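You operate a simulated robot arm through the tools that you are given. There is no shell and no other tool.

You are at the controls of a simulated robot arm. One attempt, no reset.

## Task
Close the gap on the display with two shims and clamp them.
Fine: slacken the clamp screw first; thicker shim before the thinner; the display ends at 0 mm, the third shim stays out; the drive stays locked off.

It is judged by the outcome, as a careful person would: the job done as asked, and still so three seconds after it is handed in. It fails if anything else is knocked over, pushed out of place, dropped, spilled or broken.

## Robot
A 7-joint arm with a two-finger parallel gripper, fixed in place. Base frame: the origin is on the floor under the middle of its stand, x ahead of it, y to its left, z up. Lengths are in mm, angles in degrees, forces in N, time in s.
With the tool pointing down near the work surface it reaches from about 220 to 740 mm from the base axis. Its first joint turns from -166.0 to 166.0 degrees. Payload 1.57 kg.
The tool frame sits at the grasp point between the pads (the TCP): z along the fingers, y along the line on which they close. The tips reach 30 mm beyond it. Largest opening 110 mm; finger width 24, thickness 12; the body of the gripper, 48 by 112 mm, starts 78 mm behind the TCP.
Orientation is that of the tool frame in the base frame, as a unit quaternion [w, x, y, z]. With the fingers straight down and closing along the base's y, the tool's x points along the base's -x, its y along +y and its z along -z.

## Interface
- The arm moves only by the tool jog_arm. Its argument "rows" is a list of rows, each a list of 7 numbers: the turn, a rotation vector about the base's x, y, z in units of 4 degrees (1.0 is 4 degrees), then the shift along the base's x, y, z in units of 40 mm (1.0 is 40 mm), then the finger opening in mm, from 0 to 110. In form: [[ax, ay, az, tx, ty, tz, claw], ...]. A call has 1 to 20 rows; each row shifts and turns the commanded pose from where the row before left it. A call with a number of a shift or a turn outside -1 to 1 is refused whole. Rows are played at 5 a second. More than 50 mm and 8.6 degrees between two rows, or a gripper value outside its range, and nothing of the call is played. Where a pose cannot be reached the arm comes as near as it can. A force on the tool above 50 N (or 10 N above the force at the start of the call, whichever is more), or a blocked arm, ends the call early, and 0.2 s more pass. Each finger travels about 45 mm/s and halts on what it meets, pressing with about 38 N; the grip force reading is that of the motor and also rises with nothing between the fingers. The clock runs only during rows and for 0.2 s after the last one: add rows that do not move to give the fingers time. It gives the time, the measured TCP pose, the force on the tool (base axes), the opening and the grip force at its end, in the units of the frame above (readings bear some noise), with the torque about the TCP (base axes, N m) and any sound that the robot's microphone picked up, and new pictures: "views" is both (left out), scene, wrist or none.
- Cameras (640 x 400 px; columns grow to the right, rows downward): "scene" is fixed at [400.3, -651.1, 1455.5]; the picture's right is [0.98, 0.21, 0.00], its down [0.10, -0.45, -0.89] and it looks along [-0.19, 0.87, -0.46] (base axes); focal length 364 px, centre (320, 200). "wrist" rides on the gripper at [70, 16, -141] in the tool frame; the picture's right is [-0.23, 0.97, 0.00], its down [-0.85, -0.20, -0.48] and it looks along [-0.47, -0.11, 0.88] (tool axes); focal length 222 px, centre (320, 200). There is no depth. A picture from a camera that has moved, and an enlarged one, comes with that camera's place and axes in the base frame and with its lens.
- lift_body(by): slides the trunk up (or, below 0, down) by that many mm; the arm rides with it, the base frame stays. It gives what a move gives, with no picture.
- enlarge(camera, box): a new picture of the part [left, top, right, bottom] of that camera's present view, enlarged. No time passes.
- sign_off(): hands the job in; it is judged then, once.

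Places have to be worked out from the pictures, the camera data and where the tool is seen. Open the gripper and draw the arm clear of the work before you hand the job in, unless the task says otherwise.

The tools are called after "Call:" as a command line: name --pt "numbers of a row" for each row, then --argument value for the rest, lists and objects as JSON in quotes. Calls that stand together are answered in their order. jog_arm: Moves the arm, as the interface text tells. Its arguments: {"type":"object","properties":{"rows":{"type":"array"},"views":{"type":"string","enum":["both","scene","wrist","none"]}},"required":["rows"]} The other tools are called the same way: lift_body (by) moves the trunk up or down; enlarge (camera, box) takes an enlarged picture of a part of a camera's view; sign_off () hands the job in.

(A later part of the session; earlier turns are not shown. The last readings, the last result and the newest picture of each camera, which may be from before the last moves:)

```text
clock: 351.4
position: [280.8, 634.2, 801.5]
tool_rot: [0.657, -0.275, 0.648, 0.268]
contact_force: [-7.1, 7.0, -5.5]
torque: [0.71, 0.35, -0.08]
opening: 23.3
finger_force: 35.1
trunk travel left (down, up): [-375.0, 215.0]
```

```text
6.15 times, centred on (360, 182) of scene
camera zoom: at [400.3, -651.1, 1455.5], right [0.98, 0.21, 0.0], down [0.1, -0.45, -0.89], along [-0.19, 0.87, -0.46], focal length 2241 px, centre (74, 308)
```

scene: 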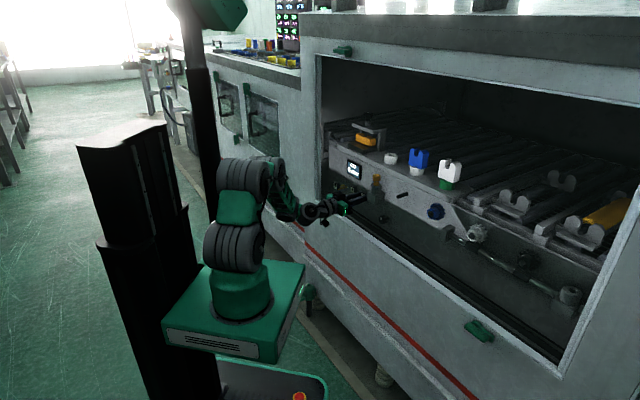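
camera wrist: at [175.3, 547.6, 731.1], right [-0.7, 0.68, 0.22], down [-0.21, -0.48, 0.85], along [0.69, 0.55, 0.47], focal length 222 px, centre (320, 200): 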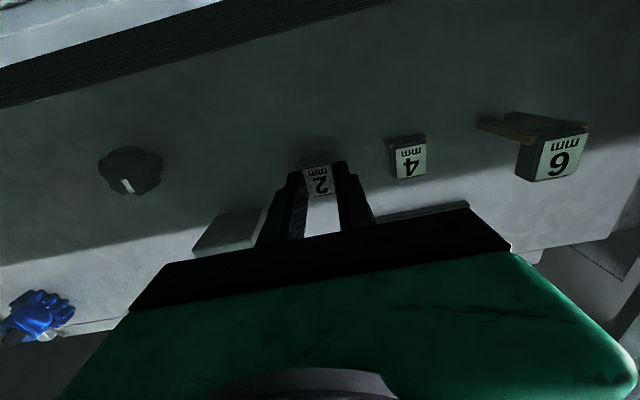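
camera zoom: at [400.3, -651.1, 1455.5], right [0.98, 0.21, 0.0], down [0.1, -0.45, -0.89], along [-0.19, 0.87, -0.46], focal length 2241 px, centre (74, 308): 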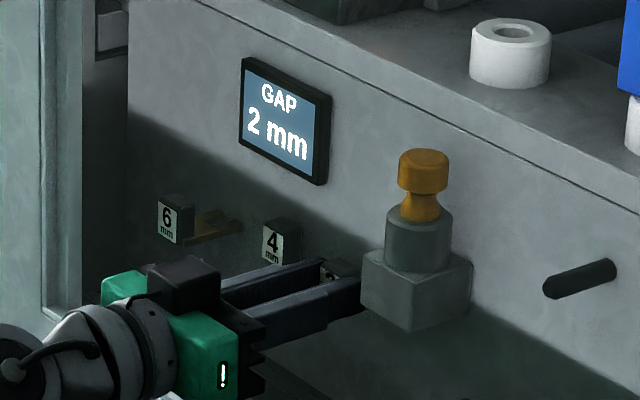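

That confirms it: the "2" now slides out with almost no force, and the display went back to 2 mm. I'll draw it fully out to its stop.

Call:
jog_arm --pt "0 0 0 -0.1 -0.1 0 5" --pt "0 0 0 -0.1 -0.1 0 5" --pt "0 0 0 -0.1 -0.1 0 5" --pt "0 0 0 -0.1 -0.1 0 5" --pt "0 0 0 -0.1 -0.1 0 5" --pt "0 0 0 -0.07 -0.07 0 5" --views "none"

Call:
jog_arm --pt "0 0 0 -0.04 -0.04 0 5" --pt "0 0 0 -0.04 -0.04 0 5" --views "both"

Call:
enlarge --camera "scene" --box '[330, 150, 390, 215]'

```text
clock: 352.8
position: [259.4, 612.8, 801.9]
tool_rot: [0.656, -0.276, 0.648, 0.269]
contact_force: [-10.1, 11.2, -10.4]
torque: [0.41, 0.77, 0.02]
opening: 23.2
finger_force: 35.9
trunk travel left (down, up): [-375.0, 215.0]
```

```text
clock: 353.4
position: [255.0, 607.7, 802.2]
tool_rot: [0.656, -0.275, 0.649, 0.269]
contact_force: [-7.7, 15.4, -12.1]
torque: [0.46, 0.63, 0.07]
opening: 23.4
finger_force: 35.7
trunk travel left (down, up): [-375.0, 215.0]
camera wrist: at [145.4, 517.7, 731.5], right [-0.7, 0.69, 0.21], down [-0.21, -0.48, 0.85], along [0.69, 0.55, 0.47], focal length 222 px, centre (320, 200)
```

scene: 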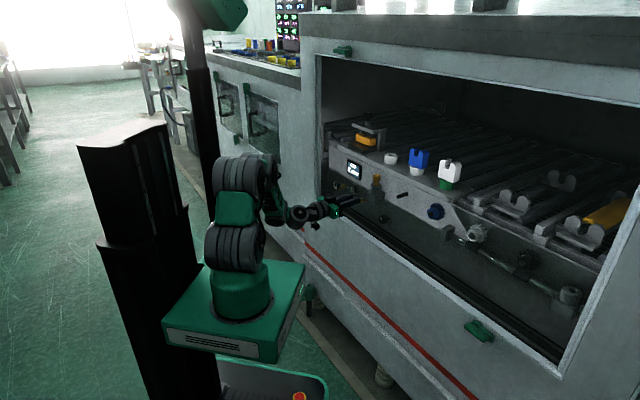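
wrist: 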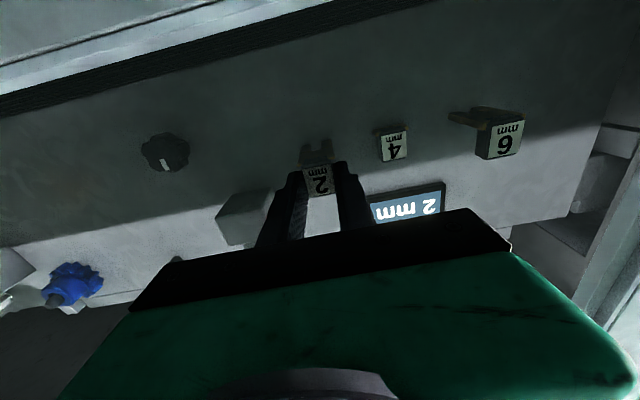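

```text
6.15 times, centred on (360, 182) of scene
camera zoom: at [400.3, -651.1, 1455.5], right [0.98, 0.21, 0.0], down [0.1, -0.45, -0.89], along [-0.19, 0.87, -0.46], focal length 2241 px, centre (74, 308)
```

zoom: 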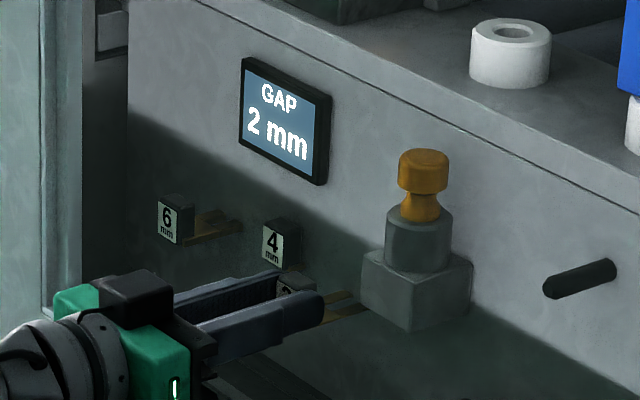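

The "2" is back at its outer stop. I'll release it and do the same with the "4".

Call:
jog_arm --pt "0 0 0 0 0 0 35" --pt "0 0 0 0 0 0 45" --pt "0 0 0 -0.3 -0.3 0 45" --pt "0 0 0 -0.2 -0.2 0.04 45" --pt "0 0 0 -0.4 0.4 0 45" --pt "0 0 0 -0.4 0.4 0 45" --pt "0 0 0 -0.42 0.42 0 45" --pt "0 0 0 0 0 0 45" --views "both"

Call:
enlarge --camera "wrist" --box '[220, 90, 420, 220]'

Call:
enlarge --camera "scene" --box '[330, 150, 390, 215]'

```text
clock: 355.2
position: [186.9, 635.6, 804.4]
tool_rot: [0.657, -0.275, 0.648, 0.269]
contact_force: [0.1, 0.2, 0.1]
torque: [0.01, -0.03, -0.01]
opening: 45.0
finger_force: 0.0
trunk travel left (down, up): [-375.0, 215.0]
camera wrist: at [77.8, 545.0, 733.2], right [-0.7, 0.69, 0.22], down [-0.21, -0.48, 0.85], along [0.69, 0.55, 0.47], focal length 222 px, centre (320, 200)
```

scene: 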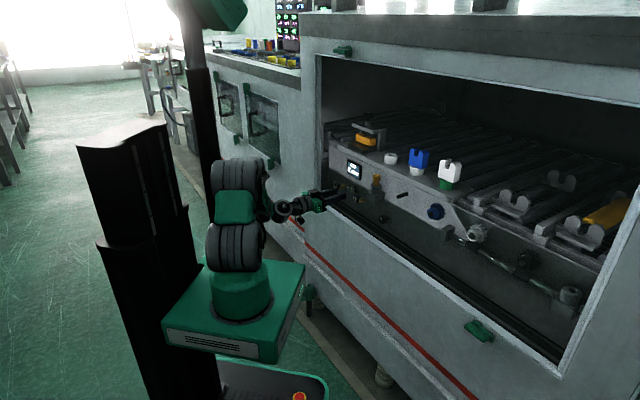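
wrist: 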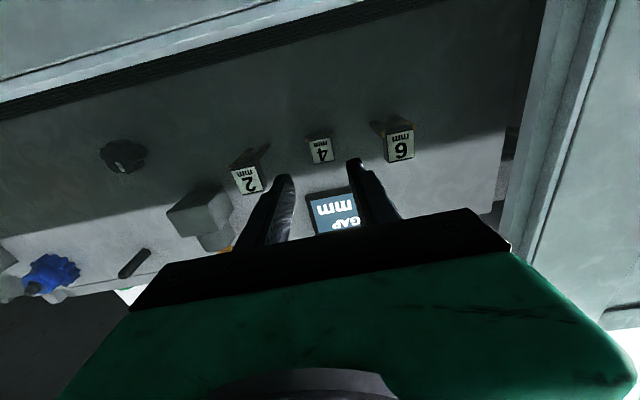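

```text
3.08 times, centred on (320, 155) of wrist
camera zoom: at [77.8, 545.0, 733.2], right [-0.7, 0.69, 0.22], down [-0.21, -0.48, 0.85], along [0.69, 0.55, 0.47], focal length 684 px, centre (320, 338)
```

zoom: 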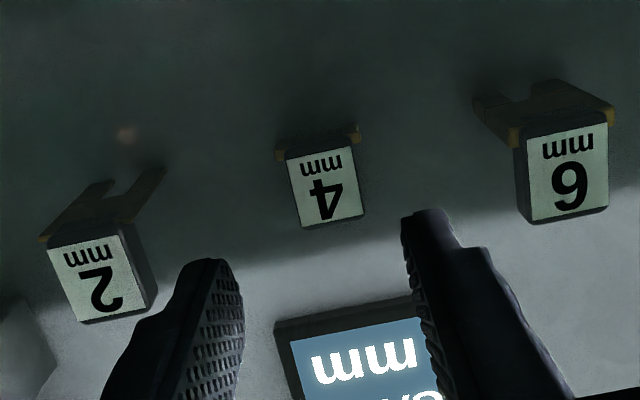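

```text
6.15 times, centred on (360, 182) of scene
camera zoom: at [400.3, -651.1, 1455.5], right [0.98, 0.21, 0.0], down [0.1, -0.45, -0.89], along [-0.19, 0.87, -0.46], focal length 2241 px, centre (74, 308)
```

zoom: 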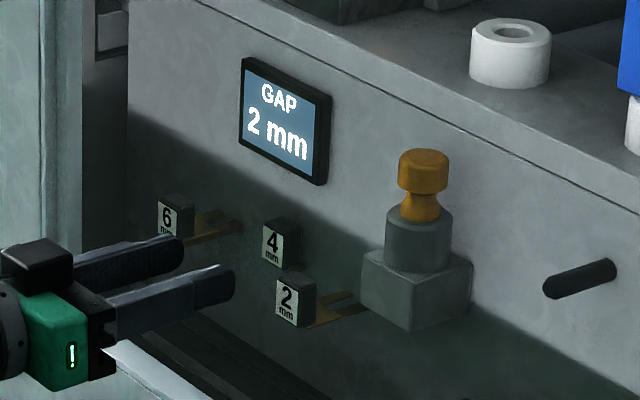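

Call:
jog_arm --pt "0 0 0 0.213 0.213 0 45" --pt "0 0 0 0.213 0.213 0 45" --pt "0 0 0 0.213 0.213 0 45" --pt "0 0 0 0.213 0.213 0 45" --pt "0 0 0 0.213 0.213 0 45" --pt "0 0 0 0.2 0.2 0 45" --pt "0 0 0 0 0 0 45" --pt "0 0 0 0 0 0 25" --pt "0 0 0 0 0 0 5" --pt "0 0 0 0 0 0 5" --pt "0 0 0 0 0 0 5" --pt "0 0 0 -0.06 -0.06 0 5" --pt "0 0 0 -0.1 -0.1 0 5" --pt "0 0 0 -0.1 -0.1 0 5" --pt "0 0 0 -0.1 -0.1 0 5" --pt "0 0 0 -0.1 -0.1 0 5" --views "wrist"

Call:
enlarge --camera "scene" --box '[330, 150, 390, 215]'

```text
clock: 358.6
position: [219.1, 670.5, 804.1]
tool_rot: [0.656, -0.276, 0.648, 0.27]
contact_force: [-16.0, 17.0, -5.3]
torque: [0.49, 0.61, 0.25]
opening: 23.5
finger_force: 35.5
trunk travel left (down, up): [-375.0, 215.0]
camera wrist: at [108.0, 579.0, 733.9], right [-0.7, 0.68, 0.22], down [-0.2, -0.48, 0.85], along [0.69, 0.55, 0.47], focal length 222 px, centre (320, 200)
```

wrist: 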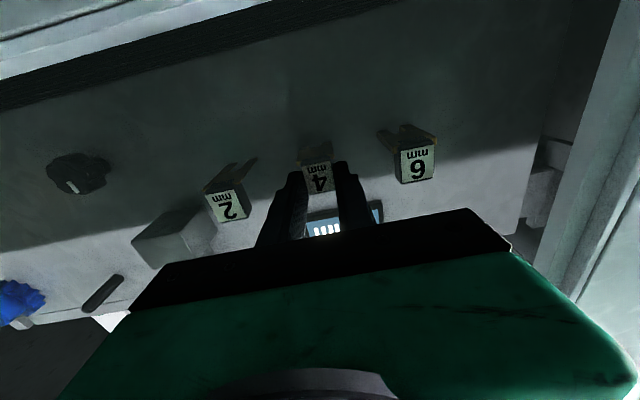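

```text
6.15 times, centred on (360, 182) of scene
camera zoom: at [400.3, -651.1, 1455.5], right [0.98, 0.21, 0.0], down [0.1, -0.45, -0.89], along [-0.19, 0.87, -0.46], focal length 2241 px, centre (74, 308)
```

zoom: 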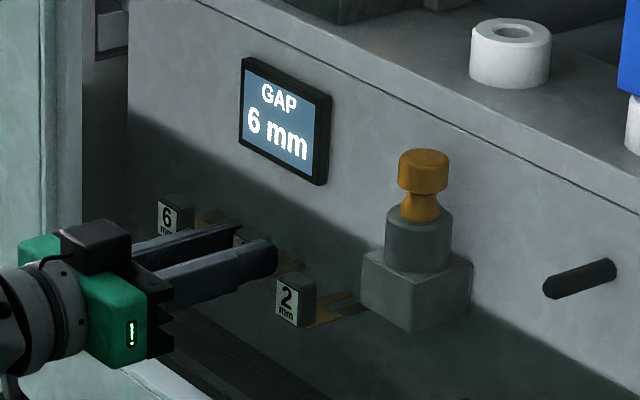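

The display is back to 6 mm. I'll draw the "4" out to its stop and then, still holding it, slide it in first as the thicker shim — this time with the clamp slack.

Call:
jog_arm --pt "0 0 0 -0.1 -0.1 0 5" --pt "0 0 0 -0.1 -0.1 0 5" --pt "0 0 0 -0.1 -0.1 0 5" --pt "0 0 0 -0.03 -0.03 0 5" --pt "0 0 0 0 0 0 5" --views "none"

Call:
enlarge --camera "scene" --box '[330, 150, 390, 215]'

Call:
jog_arm --pt "0 0 0 0.1 0.1 0 5" --pt "0 0 0 0.15 0.15 0 5" --pt "0 0 0 0.15 0.15 0 5" --pt "0 0 0 0.15 0.15 0 5" --pt "0 0 0 0.15 0.15 0 5" --pt "0 0 0 0.06 0.06 0 5" --views "none"

Call:
enlarge --camera "scene" --box '[330, 150, 390, 215]'

```text
clock: 359.8
position: [206.7, 657.1, 804.0]
tool_rot: [0.656, -0.276, 0.649, 0.271]
contact_force: [-5.1, 28.2, -3.7]
torque: [0.43, 0.65, 0.29]
opening: 23.2
finger_force: 35.9
trunk travel left (down, up): [-375.0, 215.0]
```

```text
6.15 times, centred on (360, 182) of scene
camera zoom: at [400.3, -651.1, 1455.5], right [0.98, 0.21, 0.0], down [0.1, -0.45, -0.89], along [-0.19, 0.87, -0.46], focal length 2241 px, centre (74, 308)
```

zoom: 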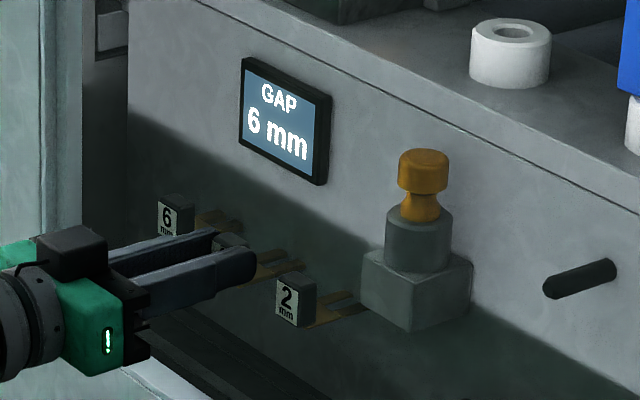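

```text
clock: 361.2
position: [235.7, 687.2, 804.8]
tool_rot: [0.657, -0.275, 0.648, 0.27]
contact_force: [-19.8, 18.6, 2.9]
torque: [0.73, 0.38, 0.3]
opening: 23.1
finger_force: 35.7
trunk travel left (down, up): [-375.0, 215.0]
```

```text
6.15 times, centred on (360, 182) of scene
camera zoom: at [400.3, -651.1, 1455.5], right [0.98, 0.21, 0.0], down [0.1, -0.45, -0.89], along [-0.19, 0.87, -0.46], focal length 2241 px, centre (74, 308)
```

zoom: 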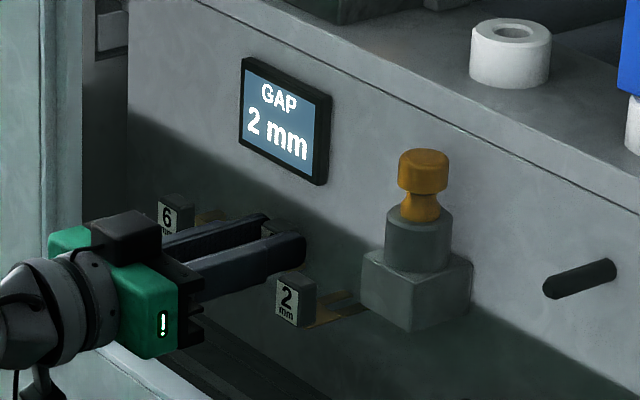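

The "4" is in again, easily this time (display 2 mm). A small nudge to its stop, then release and back off.

Call:
jog_arm --pt "0 0 0 0.05 0.04 0 5" --pt "0 0 0 0.03 0.03 0 5" --pt "0 0 0 0 0 0 5" --views "none"

Call:
jog_arm --pt "0 0 0 0 0 0 35" --pt "0 0 0 0 0 0 45" --pt "0 0 0 -0.25 -0.25 0 45" --pt "0 0 0 -0.4 -0.4 0 45" --pt "0 0 0 -0.4 -0.4 0 45" --pt "0 0 0 -0.3 -0.3 0 45" --pt "0 0 0 0 0 0 45" --views "both"

Call:
enlarge --camera "scene" --box '[330, 150, 390, 215]'

```text
clock: 362.0
position: [236.3, 689.3, 804.6]
tool_rot: [0.657, -0.277, 0.648, 0.27]
contact_force: [-32.8, 0.2, 2.2]
torque: [0.63, 0.59, 0.18]
opening: 23.3
finger_force: 34.9
trunk travel left (down, up): [-375.0, 215.0]
```

```text
clock: 363.6
position: [184.5, 635.2, 804.6]
tool_rot: [0.657, -0.275, 0.648, 0.269]
contact_force: [0.1, 0.5, 0.7]
torque: [0.0, -0.05, -0.02]
opening: 45.0
finger_force: 0.1
trunk travel left (down, up): [-375.0, 215.0]
camera wrist: at [73.8, 543.4, 734.0], right [-0.7, 0.69, 0.22], down [-0.21, -0.48, 0.85], along [0.69, 0.55, 0.47], focal length 222 px, centre (320, 200)
```

scene: 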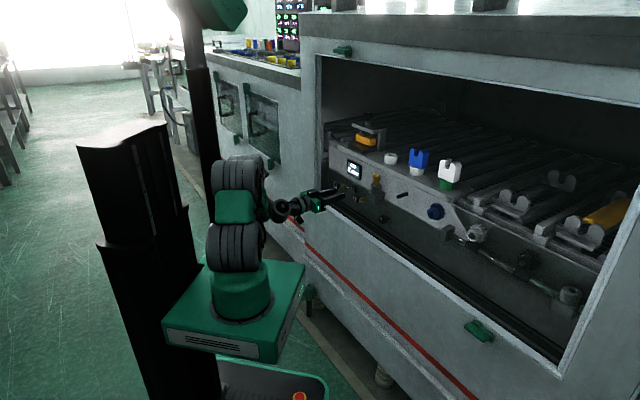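
wrist: 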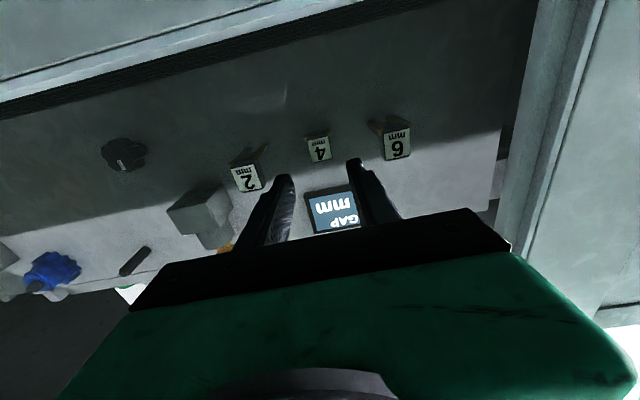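

```text
6.15 times, centred on (360, 182) of scene
camera zoom: at [400.3, -651.1, 1455.5], right [0.98, 0.21, 0.0], down [0.1, -0.45, -0.89], along [-0.19, 0.87, -0.46], focal length 2241 px, centre (74, 308)
```

zoom: 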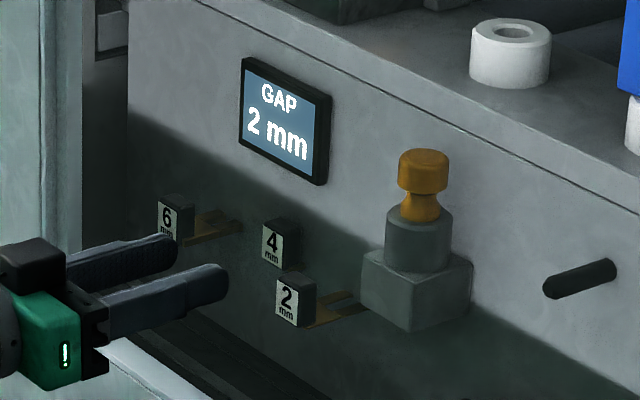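

Now the "2": moving across with the fingers closing, then a gentle push.

Call:
jog_arm --pt "0 0 0 0.3 -0.3 -0.05 20" --pt "0 0 0 0.4 -0.4 -0.07 0" --pt "0 0 0 0.4 -0.4 -0.07 0" --pt "0 0 0 0.12 -0.12 0 0" --pt "0 0 0 0.13 0.13 0 0" --pt "0 0 0 0 0 0 0" --views "wrist"

Call:
enlarge --camera "wrist" --box '[220, 90, 420, 220]'

```text
clock: 365.0
position: [240.6, 591.2, 795.8]
tool_rot: [0.657, -0.275, 0.648, 0.27]
contact_force: [0.5, -0.3, 0.2]
torque: [0.0, 0.01, 0.0]
opening: 0.0
finger_force: 21.1
trunk travel left (down, up): [-375.0, 215.0]
camera wrist: at [129.7, 500.0, 725.8], right [-0.7, 0.69, 0.22], down [-0.21, -0.48, 0.85], along [0.69, 0.55, 0.47], focal length 222 px, centre (320, 200)
```

wrist: 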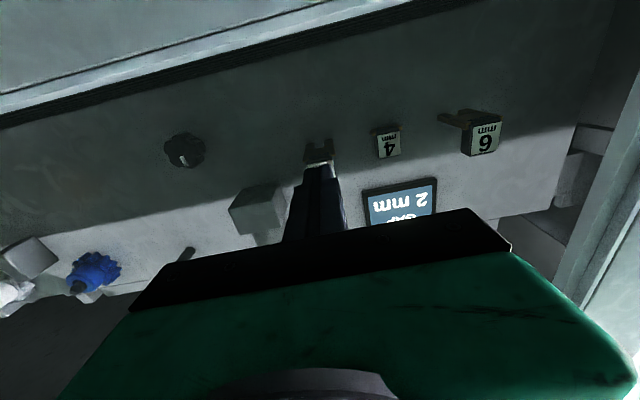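

```text
3.08 times, centred on (320, 155) of wrist
camera zoom: at [129.7, 500.0, 725.8], right [-0.7, 0.69, 0.22], down [-0.21, -0.48, 0.85], along [0.69, 0.55, 0.47], focal length 684 px, centre (320, 338)
```

zoom: 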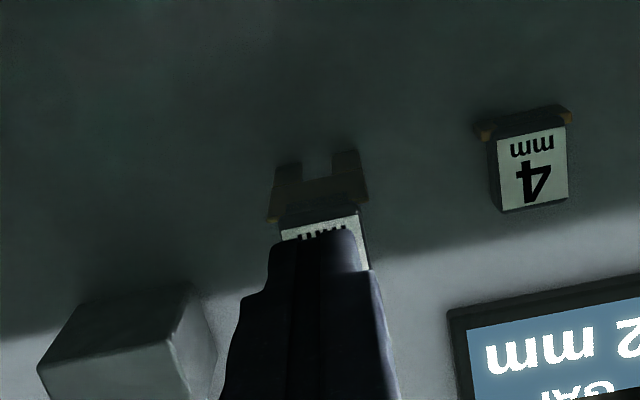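

Call:
jog_arm --pt "0 0 0 0.11 0.11 0 0" --pt "0 0 0 0.11 0.11 0 0" --pt "0 0 0 0.11 0.11 0 0" --pt "0 0 0 0.11 0.11 0 0" --pt "0 0 0 0.11 0.11 0 0" --pt "0 0 0 0.11 0.11 0 0" --pt "0 0 0 0.11 0.11 0 0" --pt "0 0 0 0.1 0.1 0 0" --views "none"

Call:
jog_arm --pt "0 0 0 0.06 0.06 0 0" --pt "0 0 0 0.05 0.05 0 0" --views "none"

Call:
enlarge --camera "scene" --box '[330, 150, 390, 215]'

```text
clock: 366.8
position: [275.1, 625.3, 797.2]
tool_rot: [0.657, -0.275, 0.648, 0.269]
contact_force: [-0.1, -0.8, 0.0]
torque: [-0.01, -0.04, 0.0]
opening: 0.1
finger_force: 21.4
trunk travel left (down, up): [-375.0, 215.0]
```

```text
clock: 367.4
position: [278.2, 630.3, 797.4]
tool_rot: [0.657, -0.275, 0.648, 0.269]
contact_force: [-9.5, -11.8, 1.7]
torque: [0.0, 0.1, -0.02]
opening: 0.0
finger_force: 21.6
trunk travel left (down, up): [-375.0, 215.0]
```

```text
6.15 times, centred on (360, 182) of scene
camera zoom: at [400.3, -651.1, 1455.5], right [0.98, 0.21, 0.0], down [0.1, -0.45, -0.89], along [-0.19, 0.87, -0.46], focal length 2241 px, centre (74, 308)
```

zoom: 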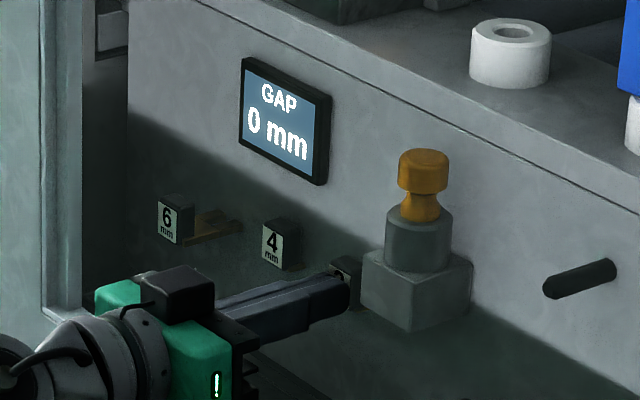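

The display is 0 mm again, seated with little force. Now, while the screw is still slack, I'll return the "6" the few millimetres outward that I displaced it. Moving there with a slight downward pitch.

Call:
jog_arm --pt "0 0 0 -0.3 -0.3 0 0" --pt "0 0 0 -0.45 -0.45 0 0" --pt "0 0 0 -0.45 -0.45 0.05 20" --pt "-0.663 0.663 0 -0.41 0.41 0.09 45" --pt "-0.663 0.663 0 -0.41 0.41 0.09 45" --pt "-0.663 0.663 0 -0.41 0.41 0.09 45" --pt "-0.663 0.663 0 -0.41 0.41 0.09 45" --pt "-0.663 0.663 0 -0.41 0.41 0.09 45" --pt "-0.663 0.663 0 -0.4 0.4 0.09 45" --pt "0 0 0 0 0 0 45" --views "both"

Call:
enlarge --camera "wrist" --box '[220, 90, 420, 220]'

Call:
enlarge --camera "scene" --box '[330, 182, 350, 198]'

```text
clock: 369.6
position: [132.8, 680.0, 819.6]
tool_rot: [0.517, -0.323, 0.764, 0.212]
contact_force: [1.1, -0.3, 0.5]
torque: [0.0, -0.01, 0.0]
opening: 45.0
finger_force: 0.1
trunk travel left (down, up): [-375.0, 215.0]
camera wrist: at [10.7, 577.7, 808.8], right [-0.64, 0.74, 0.2], down [0.05, -0.22, 0.97], along [0.77, 0.63, 0.1], focal length 222 px, centre (320, 200)
```

scene: 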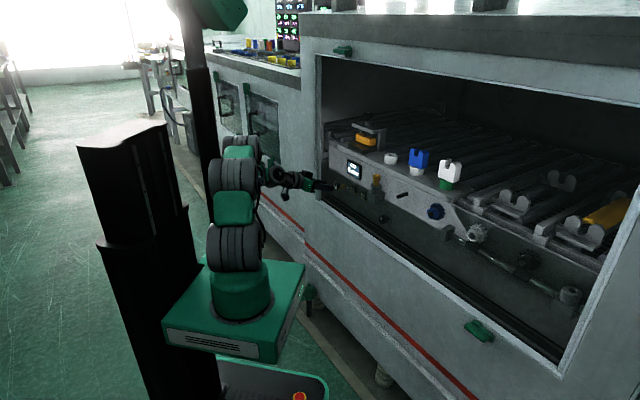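
wrist: 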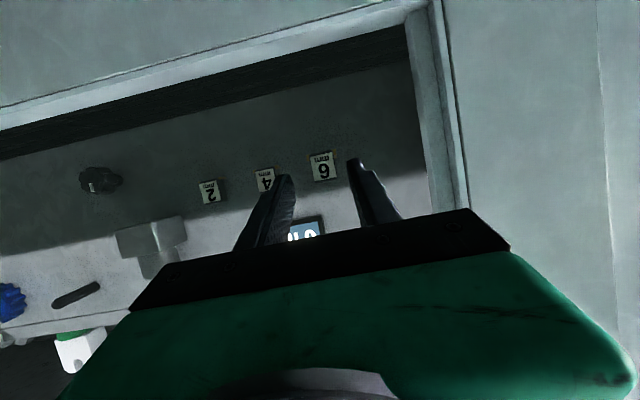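

```text
3.08 times, centred on (320, 155) of wrist
camera zoom: at [10.7, 577.7, 808.8], right [-0.64, 0.74, 0.2], down [0.05, -0.22, 0.97], along [0.77, 0.63, 0.1], focal length 684 px, centre (320, 338)
```

zoom: 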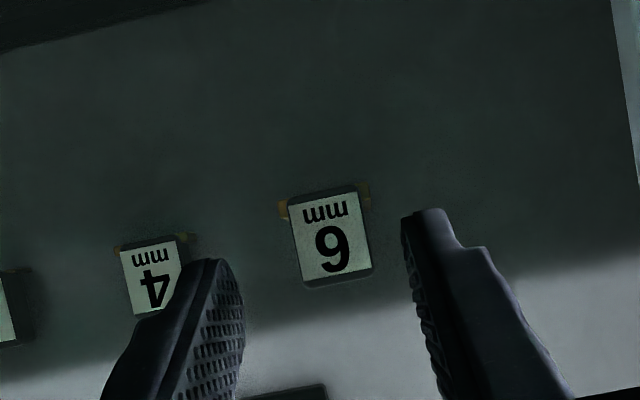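

```text
16.00 times, centred on (340, 190) of scene
camera zoom: at [400.3, -651.1, 1455.5], right [0.98, 0.21, 0.0], down [0.1, -0.45, -0.89], along [-0.19, 0.87, -0.46], focal length 5827 px, centre (0, 360)
```

zoom: 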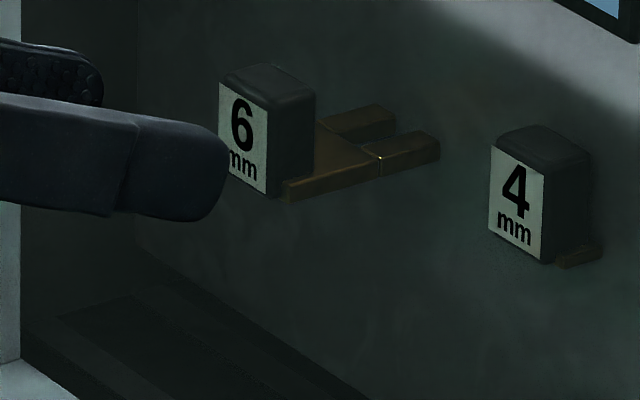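

Call:
jog_arm --pt "0 0 0 0.174 0.2 -0.01 45" --pt "0 0 0 0.174 0.2 -0.01 45" --pt "0 0 0 0.174 0.2 -0.01 45" --pt "0 0 0 0.174 0.2 -0.01 45" --pt "0 0 0 0 0 0 45" --pt "0 0 0 0 0 0 25" --pt "0 0 0 0 0 0 10" --pt "0 0 0 0 0 0 10" --views "both"

Call:
enlarge --camera "scene" --box '[330, 182, 350, 198]'

Call:
enlarge --camera "wrist" --box '[220, 90, 420, 220]'

```text
clock: 371.4
position: [160.8, 711.6, 819.8]
tool_rot: [0.517, -0.323, 0.763, 0.214]
contact_force: [-3.0, 2.6, -0.7]
torque: [0.3, 0.32, -0.28]
opening: 23.3
finger_force: 27.5
trunk travel left (down, up): [-375.0, 215.0]
camera wrist: at [38.3, 608.9, 808.0], right [-0.64, 0.74, 0.2], down [0.05, -0.22, 0.97], along [0.77, 0.63, 0.1], focal length 222 px, centre (320, 200)
```

scene: 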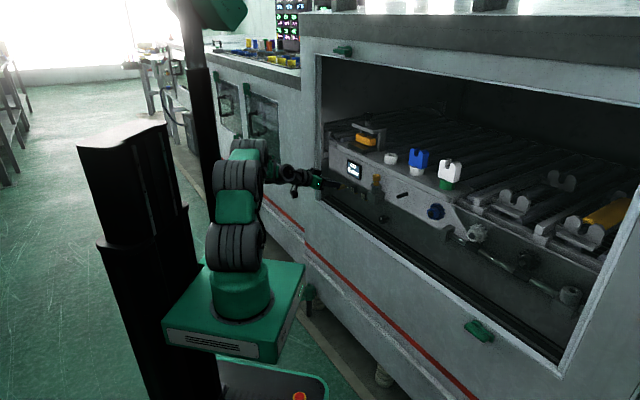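
wrist: 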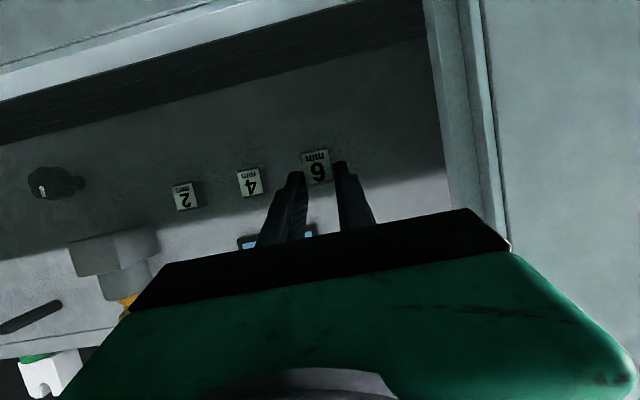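

```text
16.00 times, centred on (340, 190) of scene
camera zoom: at [400.3, -651.1, 1455.5], right [0.98, 0.21, 0.0], down [0.1, -0.45, -0.89], along [-0.19, 0.87, -0.46], focal length 5827 px, centre (0, 360)
```

zoom: 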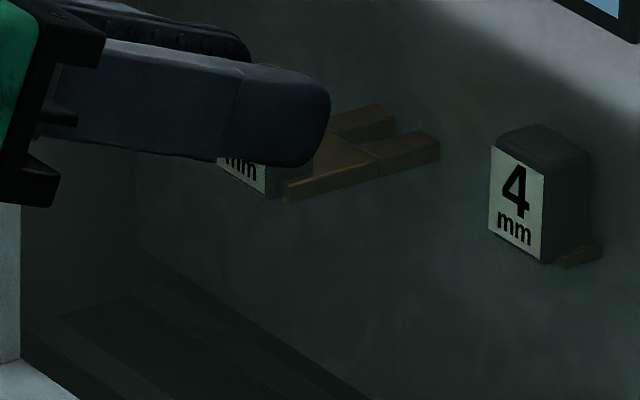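

```text
3.08 times, centred on (320, 155) of wrist
camera zoom: at [38.3, 608.9, 808.0], right [-0.64, 0.74, 0.2], down [0.05, -0.22, 0.97], along [0.77, 0.63, 0.1], focal length 684 px, centre (320, 338)
```

zoom: 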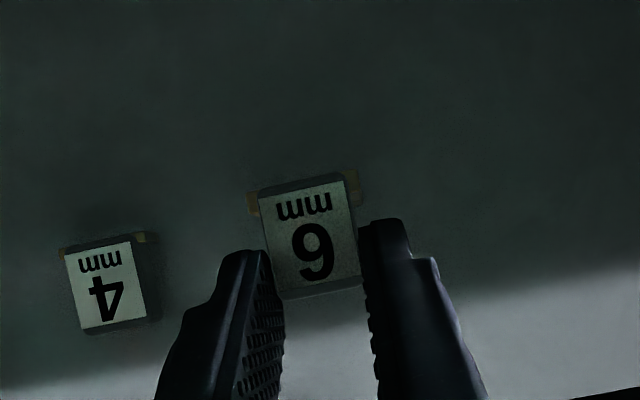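

Gripped the "6". I'll draw it outward gently until it meets its outer stop.

Call:
jog_arm --pt "0 0 0 -0.05 -0.045 0 10" --pt "0 0 0 -0.05 -0.045 0 10" --views "none"

Call:
jog_arm --pt "0 0 0 -0.03 -0.025 0 10" --pt "0 0 0 0 0 0 10" --views "none"

Call:
enlarge --camera "scene" --box '[330, 182, 350, 198]'

```text
clock: 372.0
position: [156.8, 707.9, 818.9]
tool_rot: [0.516, -0.324, 0.764, 0.213]
contact_force: [0.4, 1.4, -1.2]
torque: [0.51, 0.16, -0.25]
opening: 23.3
finger_force: 34.9
trunk travel left (down, up): [-375.0, 215.0]
```

```text
clock: 372.6
position: [156.8, 707.8, 820.0]
tool_rot: [0.517, -0.323, 0.763, 0.213]
contact_force: [6.7, 7.4, -1.7]
torque: [0.49, 0.14, -0.2]
opening: 23.2
finger_force: 36.4
trunk travel left (down, up): [-375.0, 215.0]
```

```text
16.00 times, centred on (340, 190) of scene
camera zoom: at [400.3, -651.1, 1455.5], right [0.98, 0.21, 0.0], down [0.1, -0.45, -0.89], along [-0.19, 0.87, -0.46], focal length 5827 px, centre (0, 360)
```

zoom: 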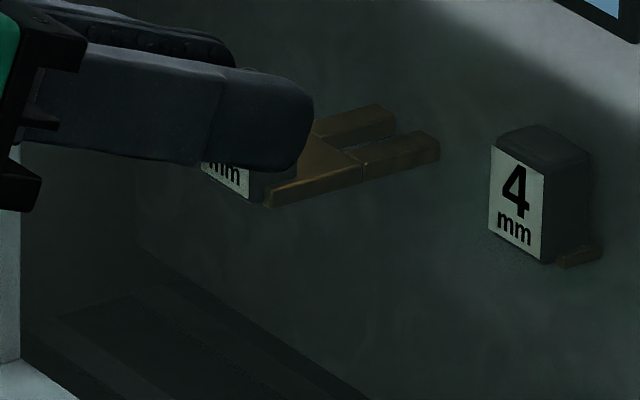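

The "6" is back exactly at its original place. I'll release it, back off, and head for the panel screw to tighten it.

Call:
jog_arm --pt "0 0 0 0.02 0.02 0 30" --pt "0 0 0 0 0 0 45" --pt "0 0 0 -0.3 -0.3 0 45" --pt "0 0 0 -0.35 -0.35 0 45" --pt "0 0 0 -0.2 -0.2 0 20" --pt "0 0 0 0.6 -0.6 -0.06 0" --pt "0 0 0 0.65 -0.65 -0.06 0" --pt "0 0 0 0.65 -0.65 -0.06 0" --pt "0 0 0 0.65 -0.65 -0.06 0" --pt "0 0 0 0.65 -0.65 -0.06 20" --pt "0 0 0 0.65 -0.65 -0.06 40" --pt "0 0 0 0.65 -0.65 -0.06 60" --pt "0 0 0 0.3 -0.3 -0.06 60" --pt "0 0 0 0 0 0 60" --views "both"

Call:
enlarge --camera "scene" --box '[325, 150, 405, 235]'

```text
clock: 375.6
position: [315.8, 480.7, 800.9]
tool_rot: [0.516, -0.324, 0.764, 0.214]
contact_force: [-0.3, -0.2, 0.5]
torque: [0.01, 0.02, -0.01]
opening: 60.3
finger_force: 0.1
trunk travel left (down, up): [-375.0, 215.0]
camera wrist: at [193.3, 378.5, 788.0], right [-0.64, 0.74, 0.2], down [0.05, -0.22, 0.97], along [0.77, 0.63, 0.1], focal length 222 px, centre (320, 200)
```

scene: 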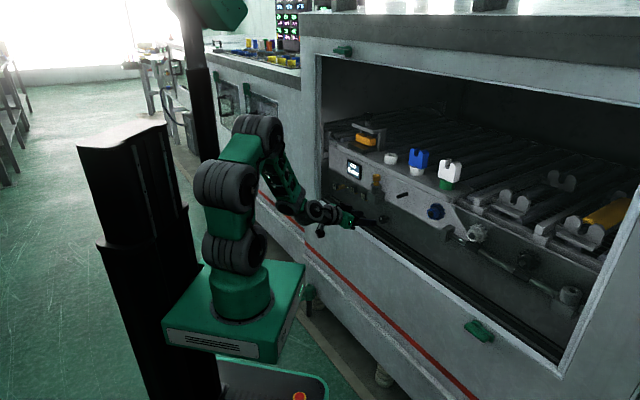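
wrist: 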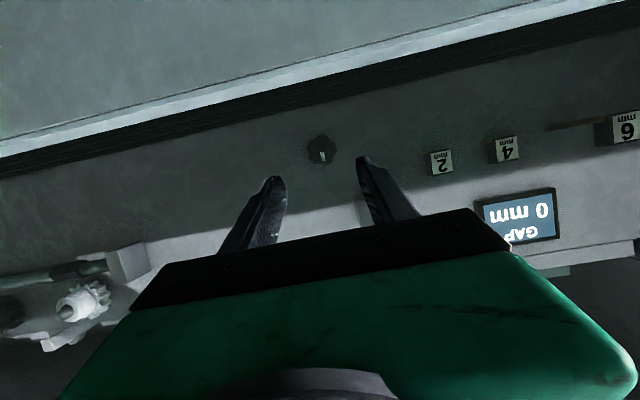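

```text
4.71 times, centred on (365, 192) of scene
camera zoom: at [400.3, -651.1, 1455.5], right [0.98, 0.21, 0.0], down [0.1, -0.45, -0.89], along [-0.19, 0.87, -0.46], focal length 1714 px, centre (108, 235)
```

zoom: 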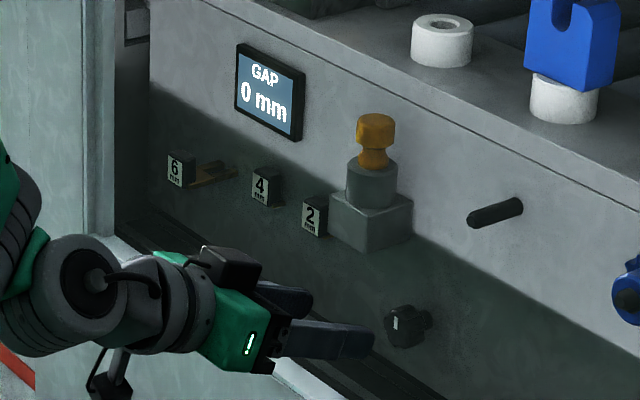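

Call:
jog_arm --pt "0.663 -0.663 0 0.1075 0.112 -0.17 60" --pt "0.663 -0.663 0 0.1075 0.112 -0.17 60" --pt "0.663 -0.663 0 0.1075 0.112 -0.17 60" --pt "0.663 -0.663 0 0.1075 0.112 -0.17 60" --pt "0.663 -0.663 0 0.1075 0.112 -0.17 60" --pt "0.663 -0.663 0 0.1075 0.112 -0.17 60" --pt "-0.7071 -0.7071 0 0 0 0 60" --pt "-0.7071 -0.7071 0 0 0 0 60" --pt "-0.7071 -0.7071 0 0 0 0 60" --pt "-0.7071 -0.7071 0 0 0 0 60" --pt "-0.7071 -0.7071 0 0 0 0 60" --pt "-0.7071 -0.7071 0 0 0 0 60" --pt "-0.7071 -0.7071 0 0 0 0 60" --pt "-0.7071 -0.7071 0 0 0 0 60" --pt "-0.7071 -0.7071 0 0 0 0 60" --pt "-0.7071 -0.7071 0 0 0 0 60" --pt "-0.7071 -0.7071 0 0 0 0 60" --pt "0 0 0 0 0 0 60" --views "both"

Call:
enlarge --camera "wrist" --box '[220, 90, 420, 220]'

```text
clock: 379.4
position: [341.1, 509.2, 759.4]
tool_rot: [0.708, -0.501, 0.498, 0.006]
contact_force: [0.5, -0.5, 0.3]
torque: [0.01, 0.0, -0.02]
opening: 60.1
finger_force: 0.0
trunk travel left (down, up): [-375.0, 215.0]
camera wrist: at [267.5, 379.8, 698.5], right [-0.61, 0.6, -0.52], down [-0.66, -0.02, 0.75], along [0.44, 0.8, 0.41], focal length 222 px, centre (320, 200)
```

scene: 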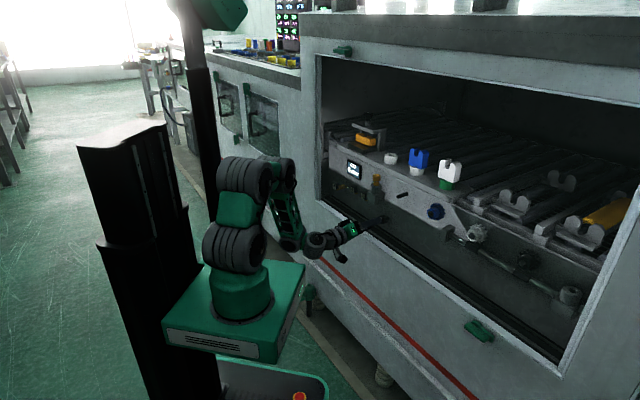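
wrist: 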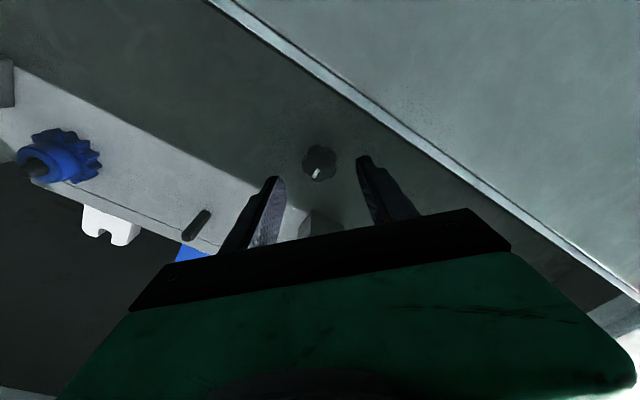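

```text
3.08 times, centred on (320, 155) of wrist
camera zoom: at [267.5, 379.8, 698.5], right [-0.61, 0.6, -0.52], down [-0.66, -0.02, 0.75], along [0.44, 0.8, 0.41], focal length 684 px, centre (320, 338)
```

zoom: 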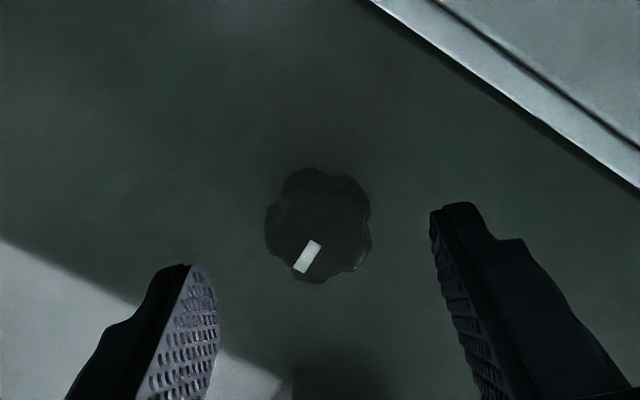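

Call:
jog_arm --pt "0 0 0 0.226 0.213 0 60" --pt "0 0 0 0.226 0.213 0 60" --pt "0 0 0 0.226 0.213 0 60" --pt "0 0 0 0.226 0.213 0 60" --pt "0 0 0 0 0 0 60" --pt "0 0 0 0 0 0 40" --pt "0 0 0 0 0 0 20" --pt "0 0 0 0 0 0 20" --pt "0 0 0 0 0 0 20" --views "wrist"

Call:
jog_arm --pt "0.7071 0.7071 0 0 0 0 20" --pt "0.7071 0.7071 0 0 0 0 20" --pt "0.7071 0.7071 0 0 0 0 20" --pt "0.7071 0.7071 0 0 0 0 20" --pt "0.7071 0.7071 0 0 0 0 20" --pt "0.7071 0.7071 0 0 0 0 20" --pt "0.7071 0.7071 0 0 0 0 20" --pt "0.7071 0.7071 0 0 0 0 20" --pt "0.7071 0.7071 0 0 0 0 20" --pt "0.7071 0.7071 0 0 0 0 20" --pt "0.7071 0.7071 0 0 0 0 20" --pt "0.7071 0.7071 0 0 0 0 20" --views "wrist"

```text
clock: 381.4
position: [377.6, 544.3, 758.3]
tool_rot: [0.708, -0.501, 0.498, 0.005]
contact_force: [-2.3, 4.8, -2.6]
torque: [0.16, -0.13, -0.08]
opening: 33.7
finger_force: 35.1
trunk travel left (down, up): [-375.0, 215.0]
camera wrist: at [303.4, 415.4, 698.4], right [-0.61, 0.6, -0.52], down [-0.66, -0.02, 0.75], along [0.44, 0.8, 0.41], focal length 222 px, centre (320, 200)
```

wrist: 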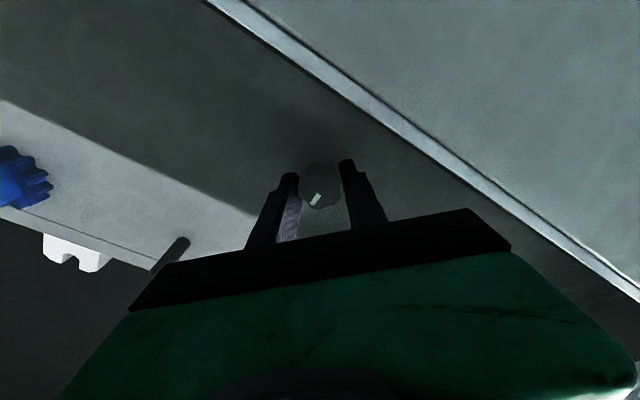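

```text
clock: 384.0
position: [374.4, 545.1, 758.9]
tool_rot: [0.647, -0.254, 0.657, 0.294]
contact_force: [-7.2, 25.9, -2.9]
torque: [0.19, -0.21, -0.05]
opening: 33.1
finger_force: 41.5
trunk travel left (down, up): [-375.0, 215.0]
camera wrist: at [261.5, 457.3, 689.3], right [-0.68, 0.67, 0.28], down [-0.16, -0.52, 0.84], along [0.71, 0.53, 0.47], focal length 222 px, centre (320, 200)
```

wrist: 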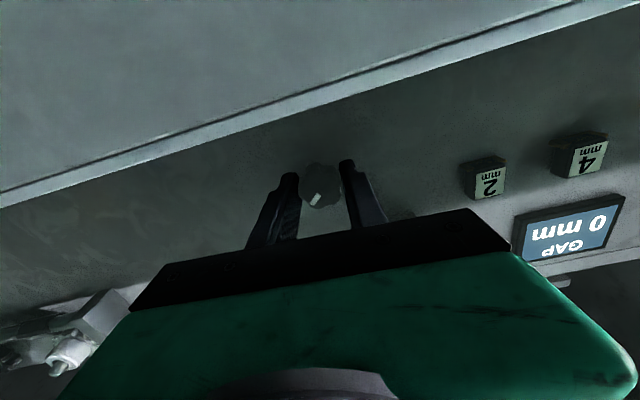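

Call:
jog_arm --pt "0 0 0 -0.05 0.05 0 20" --pt "0.7071 0.7071 0 0 0 0 20" --pt "0.7071 0.7071 0 0 0 0 20" --pt "0.7071 0.7071 0 0 0 0 20" --pt "0.7071 0.7071 0 0 0 0 20" --pt "0.7071 0.7071 0 0 0 0 20" --pt "0.7071 0.7071 0 0 0 0 20" --pt "0.7071 0.7071 0 0 0 0 20" --pt "0.7071 0.7071 0 0 0 0 20" --pt "0.7071 0.7071 0 0 0 0 20" --pt "0.7071 0.7071 0 0 0 0 20" --pt "0.7071 0.7071 0 0 0 0 20" --views "wrist"

Call:
enlarge --camera "wrist" --box '[240, 120, 400, 230]'

```text
clock: 386.6
position: [375.3, 546.3, 759.3]
tool_rot: [0.492, 0.015, 0.704, 0.512]
contact_force: [10.5, 10.6, 5.8]
torque: [-0.5, -0.37, -0.37]
opening: 33.5
finger_force: 41.2
trunk travel left (down, up): [-375.0, 215.0]
camera wrist: at [229.9, 488.5, 722.6], right [-0.35, 0.34, 0.87], down [0.2, -0.88, 0.43], along [0.91, 0.32, 0.24], focal length 222 px, centre (320, 200)
```

wrist: 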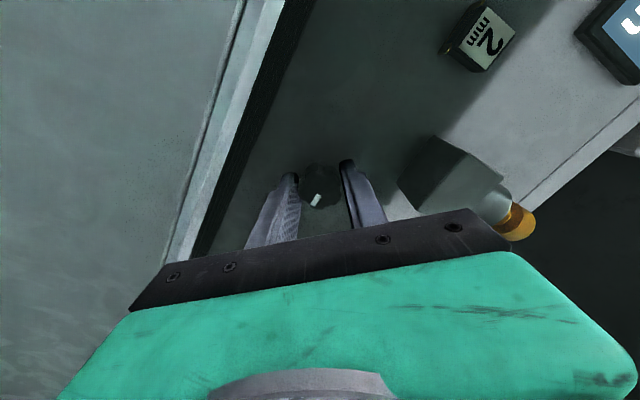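

```text
3.64 times, centred on (320, 175) of wrist
camera zoom: at [229.9, 488.5, 722.6], right [-0.35, 0.34, 0.87], down [0.2, -0.88, 0.43], along [0.91, 0.32, 0.24], focal length 808 px, centre (320, 291)
```

zoom: 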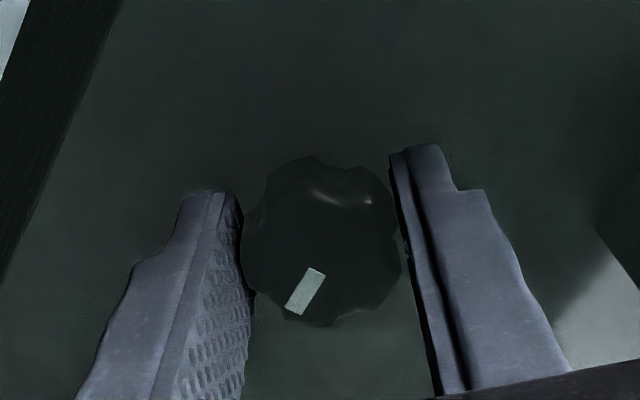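

It followed the full ~92° back and torque is building. A few more degrees to make sure it's hard against its stop.

Call:
jog_arm --pt "0.7071 0.7071 0 0 0 0 20" --pt "0.7071 0.7071 0 0 0 0 20" --pt "0.7071 0.7071 0 0 0 0 20" --pt "0.7071 0.7071 0 0 0 0 20" --pt "0 0 0 0 0 0 20" --views "wrist"

Call:
enlarge --camera "wrist" --box '[240, 120, 400, 230]'

```text
clock: 387.8
position: [373.9, 545.1, 760.0]
tool_rot: [0.417, 0.114, 0.695, 0.574]
contact_force: [-4.7, 3.0, 3.9]
torque: [-0.13, 0.1, -0.12]
opening: 33.2
finger_force: 32.6
trunk travel left (down, up): [-375.0, 215.0]
camera wrist: at [223.8, 493.7, 741.8], right [-0.17, 0.16, 0.97], down [0.26, -0.94, 0.2], along [0.95, 0.29, 0.12], focal length 222 px, centre (320, 200)
```

wrist: 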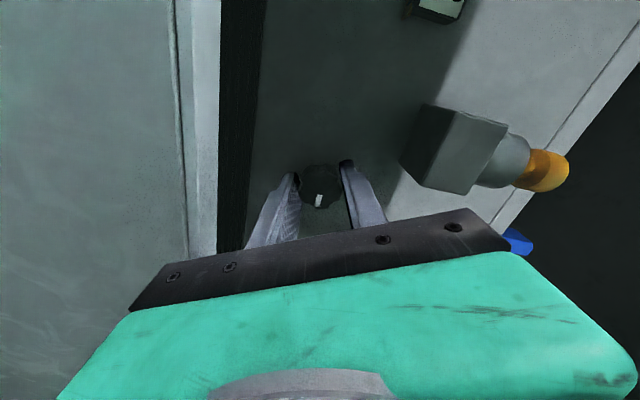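

```text
3.64 times, centred on (320, 175) of wrist
camera zoom: at [223.8, 493.7, 741.8], right [-0.17, 0.16, 0.97], down [0.26, -0.94, 0.2], along [0.95, 0.29, 0.12], focal length 808 px, centre (320, 291)
```

zoom: 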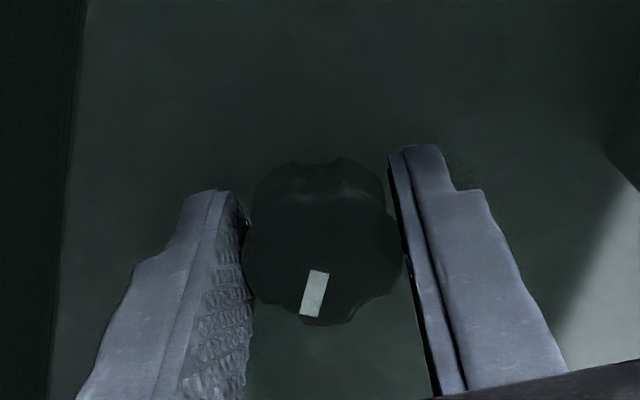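

It's at the stop now (the fingers slipped while the knob stayed). Releasing, backing straight off and rolling the wrist back.

Call:
jog_arm --pt "0 0 0 0 0 0 45" --pt "0 0 0 0 0 0 60" --pt "0 0 0 -0.25 -0.25 0 60" --pt "0 0 0 -0.3 -0.3 0 60" --pt "-0.7071 -0.7071 0 -0.3 -0.3 0 60" --pt "-0.7071 -0.7071 0 0 0 0 60" --pt "-0.7071 -0.7071 0 0 0 0 60" --pt "-0.7071 -0.7071 0 0 0 0 60" --pt "-0.7071 -0.7071 0 0 0 0 60" --pt "-0.7071 -0.7071 0 0 0 0 60" --pt "-0.7071 -0.7071 0 0 0 0 60" --pt "-0.7071 -0.7071 0 0 0 0 60" --pt "-0.7071 -0.7071 0 0 0 0 60" --pt "-0.7071 -0.7071 0 0 0 0 60" --pt "-0.7071 -0.7071 0 0 0 0 60" --pt "-0.7071 -0.7071 0 0 0 0 60" --pt "-0.7071 -0.7071 0 0 0 0 60" --pt "-0.7071 -0.7071 0 0 0 0 60" --pt "-0.7071 -0.7071 0 0 0 0 60" --pt "-0.7071 -0.7071 0 0 0 0 60" --views "both"

Call:
enlarge --camera "scene" --box '[325, 150, 405, 235]'

Call:
enlarge --camera "scene" --box '[372, 205, 396, 227]'

```text
clock: 392.0
position: [339.8, 512.0, 759.3]
tool_rot: [0.657, -0.275, 0.648, 0.268]
contact_force: [-0.5, 0.9, 0.8]
torque: [-0.02, -0.02, -0.02]
opening: 59.8
finger_force: 0.0
trunk travel left (down, up): [-375.0, 215.0]
camera wrist: at [230.1, 420.3, 688.2], right [-0.7, 0.69, 0.21], down [-0.21, -0.48, 0.85], along [0.69, 0.55, 0.47], focal length 222 px, centre (320, 200)
```

scene: 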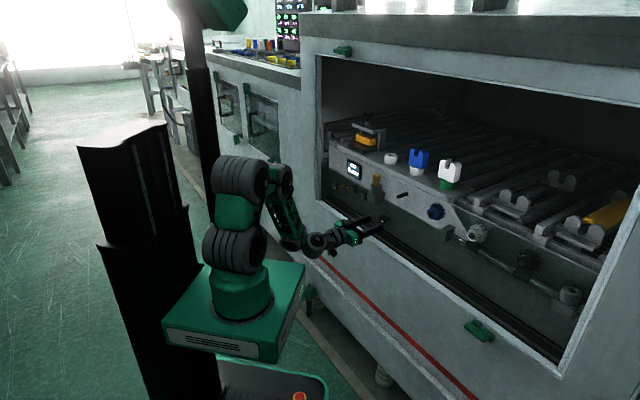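
wrist: 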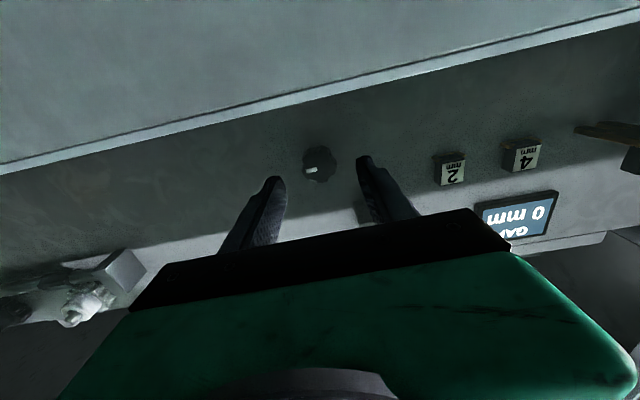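

```text
4.71 times, centred on (365, 192) of scene
camera zoom: at [400.3, -651.1, 1455.5], right [0.98, 0.21, 0.0], down [0.1, -0.45, -0.89], along [-0.19, 0.87, -0.46], focal length 1714 px, centre (108, 235)
```

zoom: 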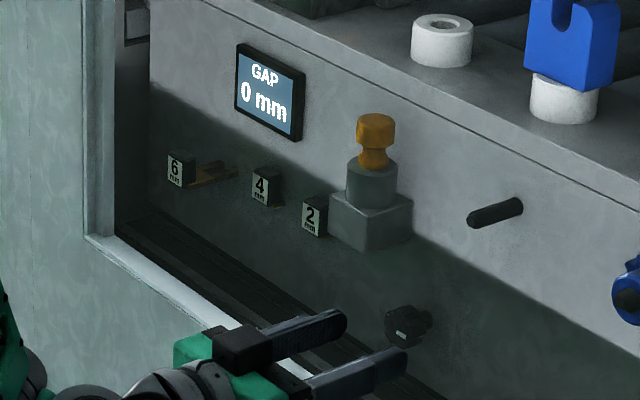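

```text
16.00 times, centred on (384, 216) of scene
camera zoom: at [400.3, -651.1, 1455.5], right [0.98, 0.21, 0.0], down [0.1, -0.45, -0.89], along [-0.19, 0.87, -0.46], focal length 5827 px, centre (-704, -56)
```

zoom: 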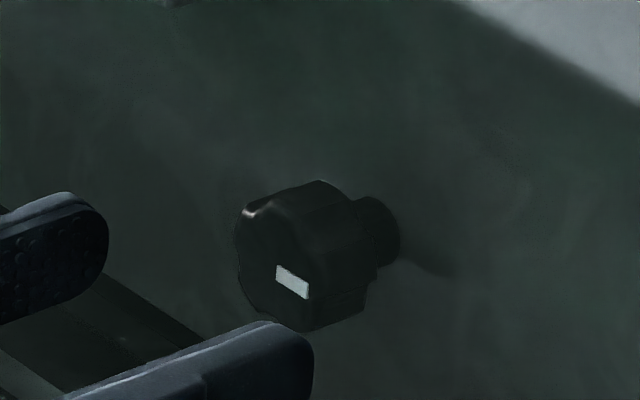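

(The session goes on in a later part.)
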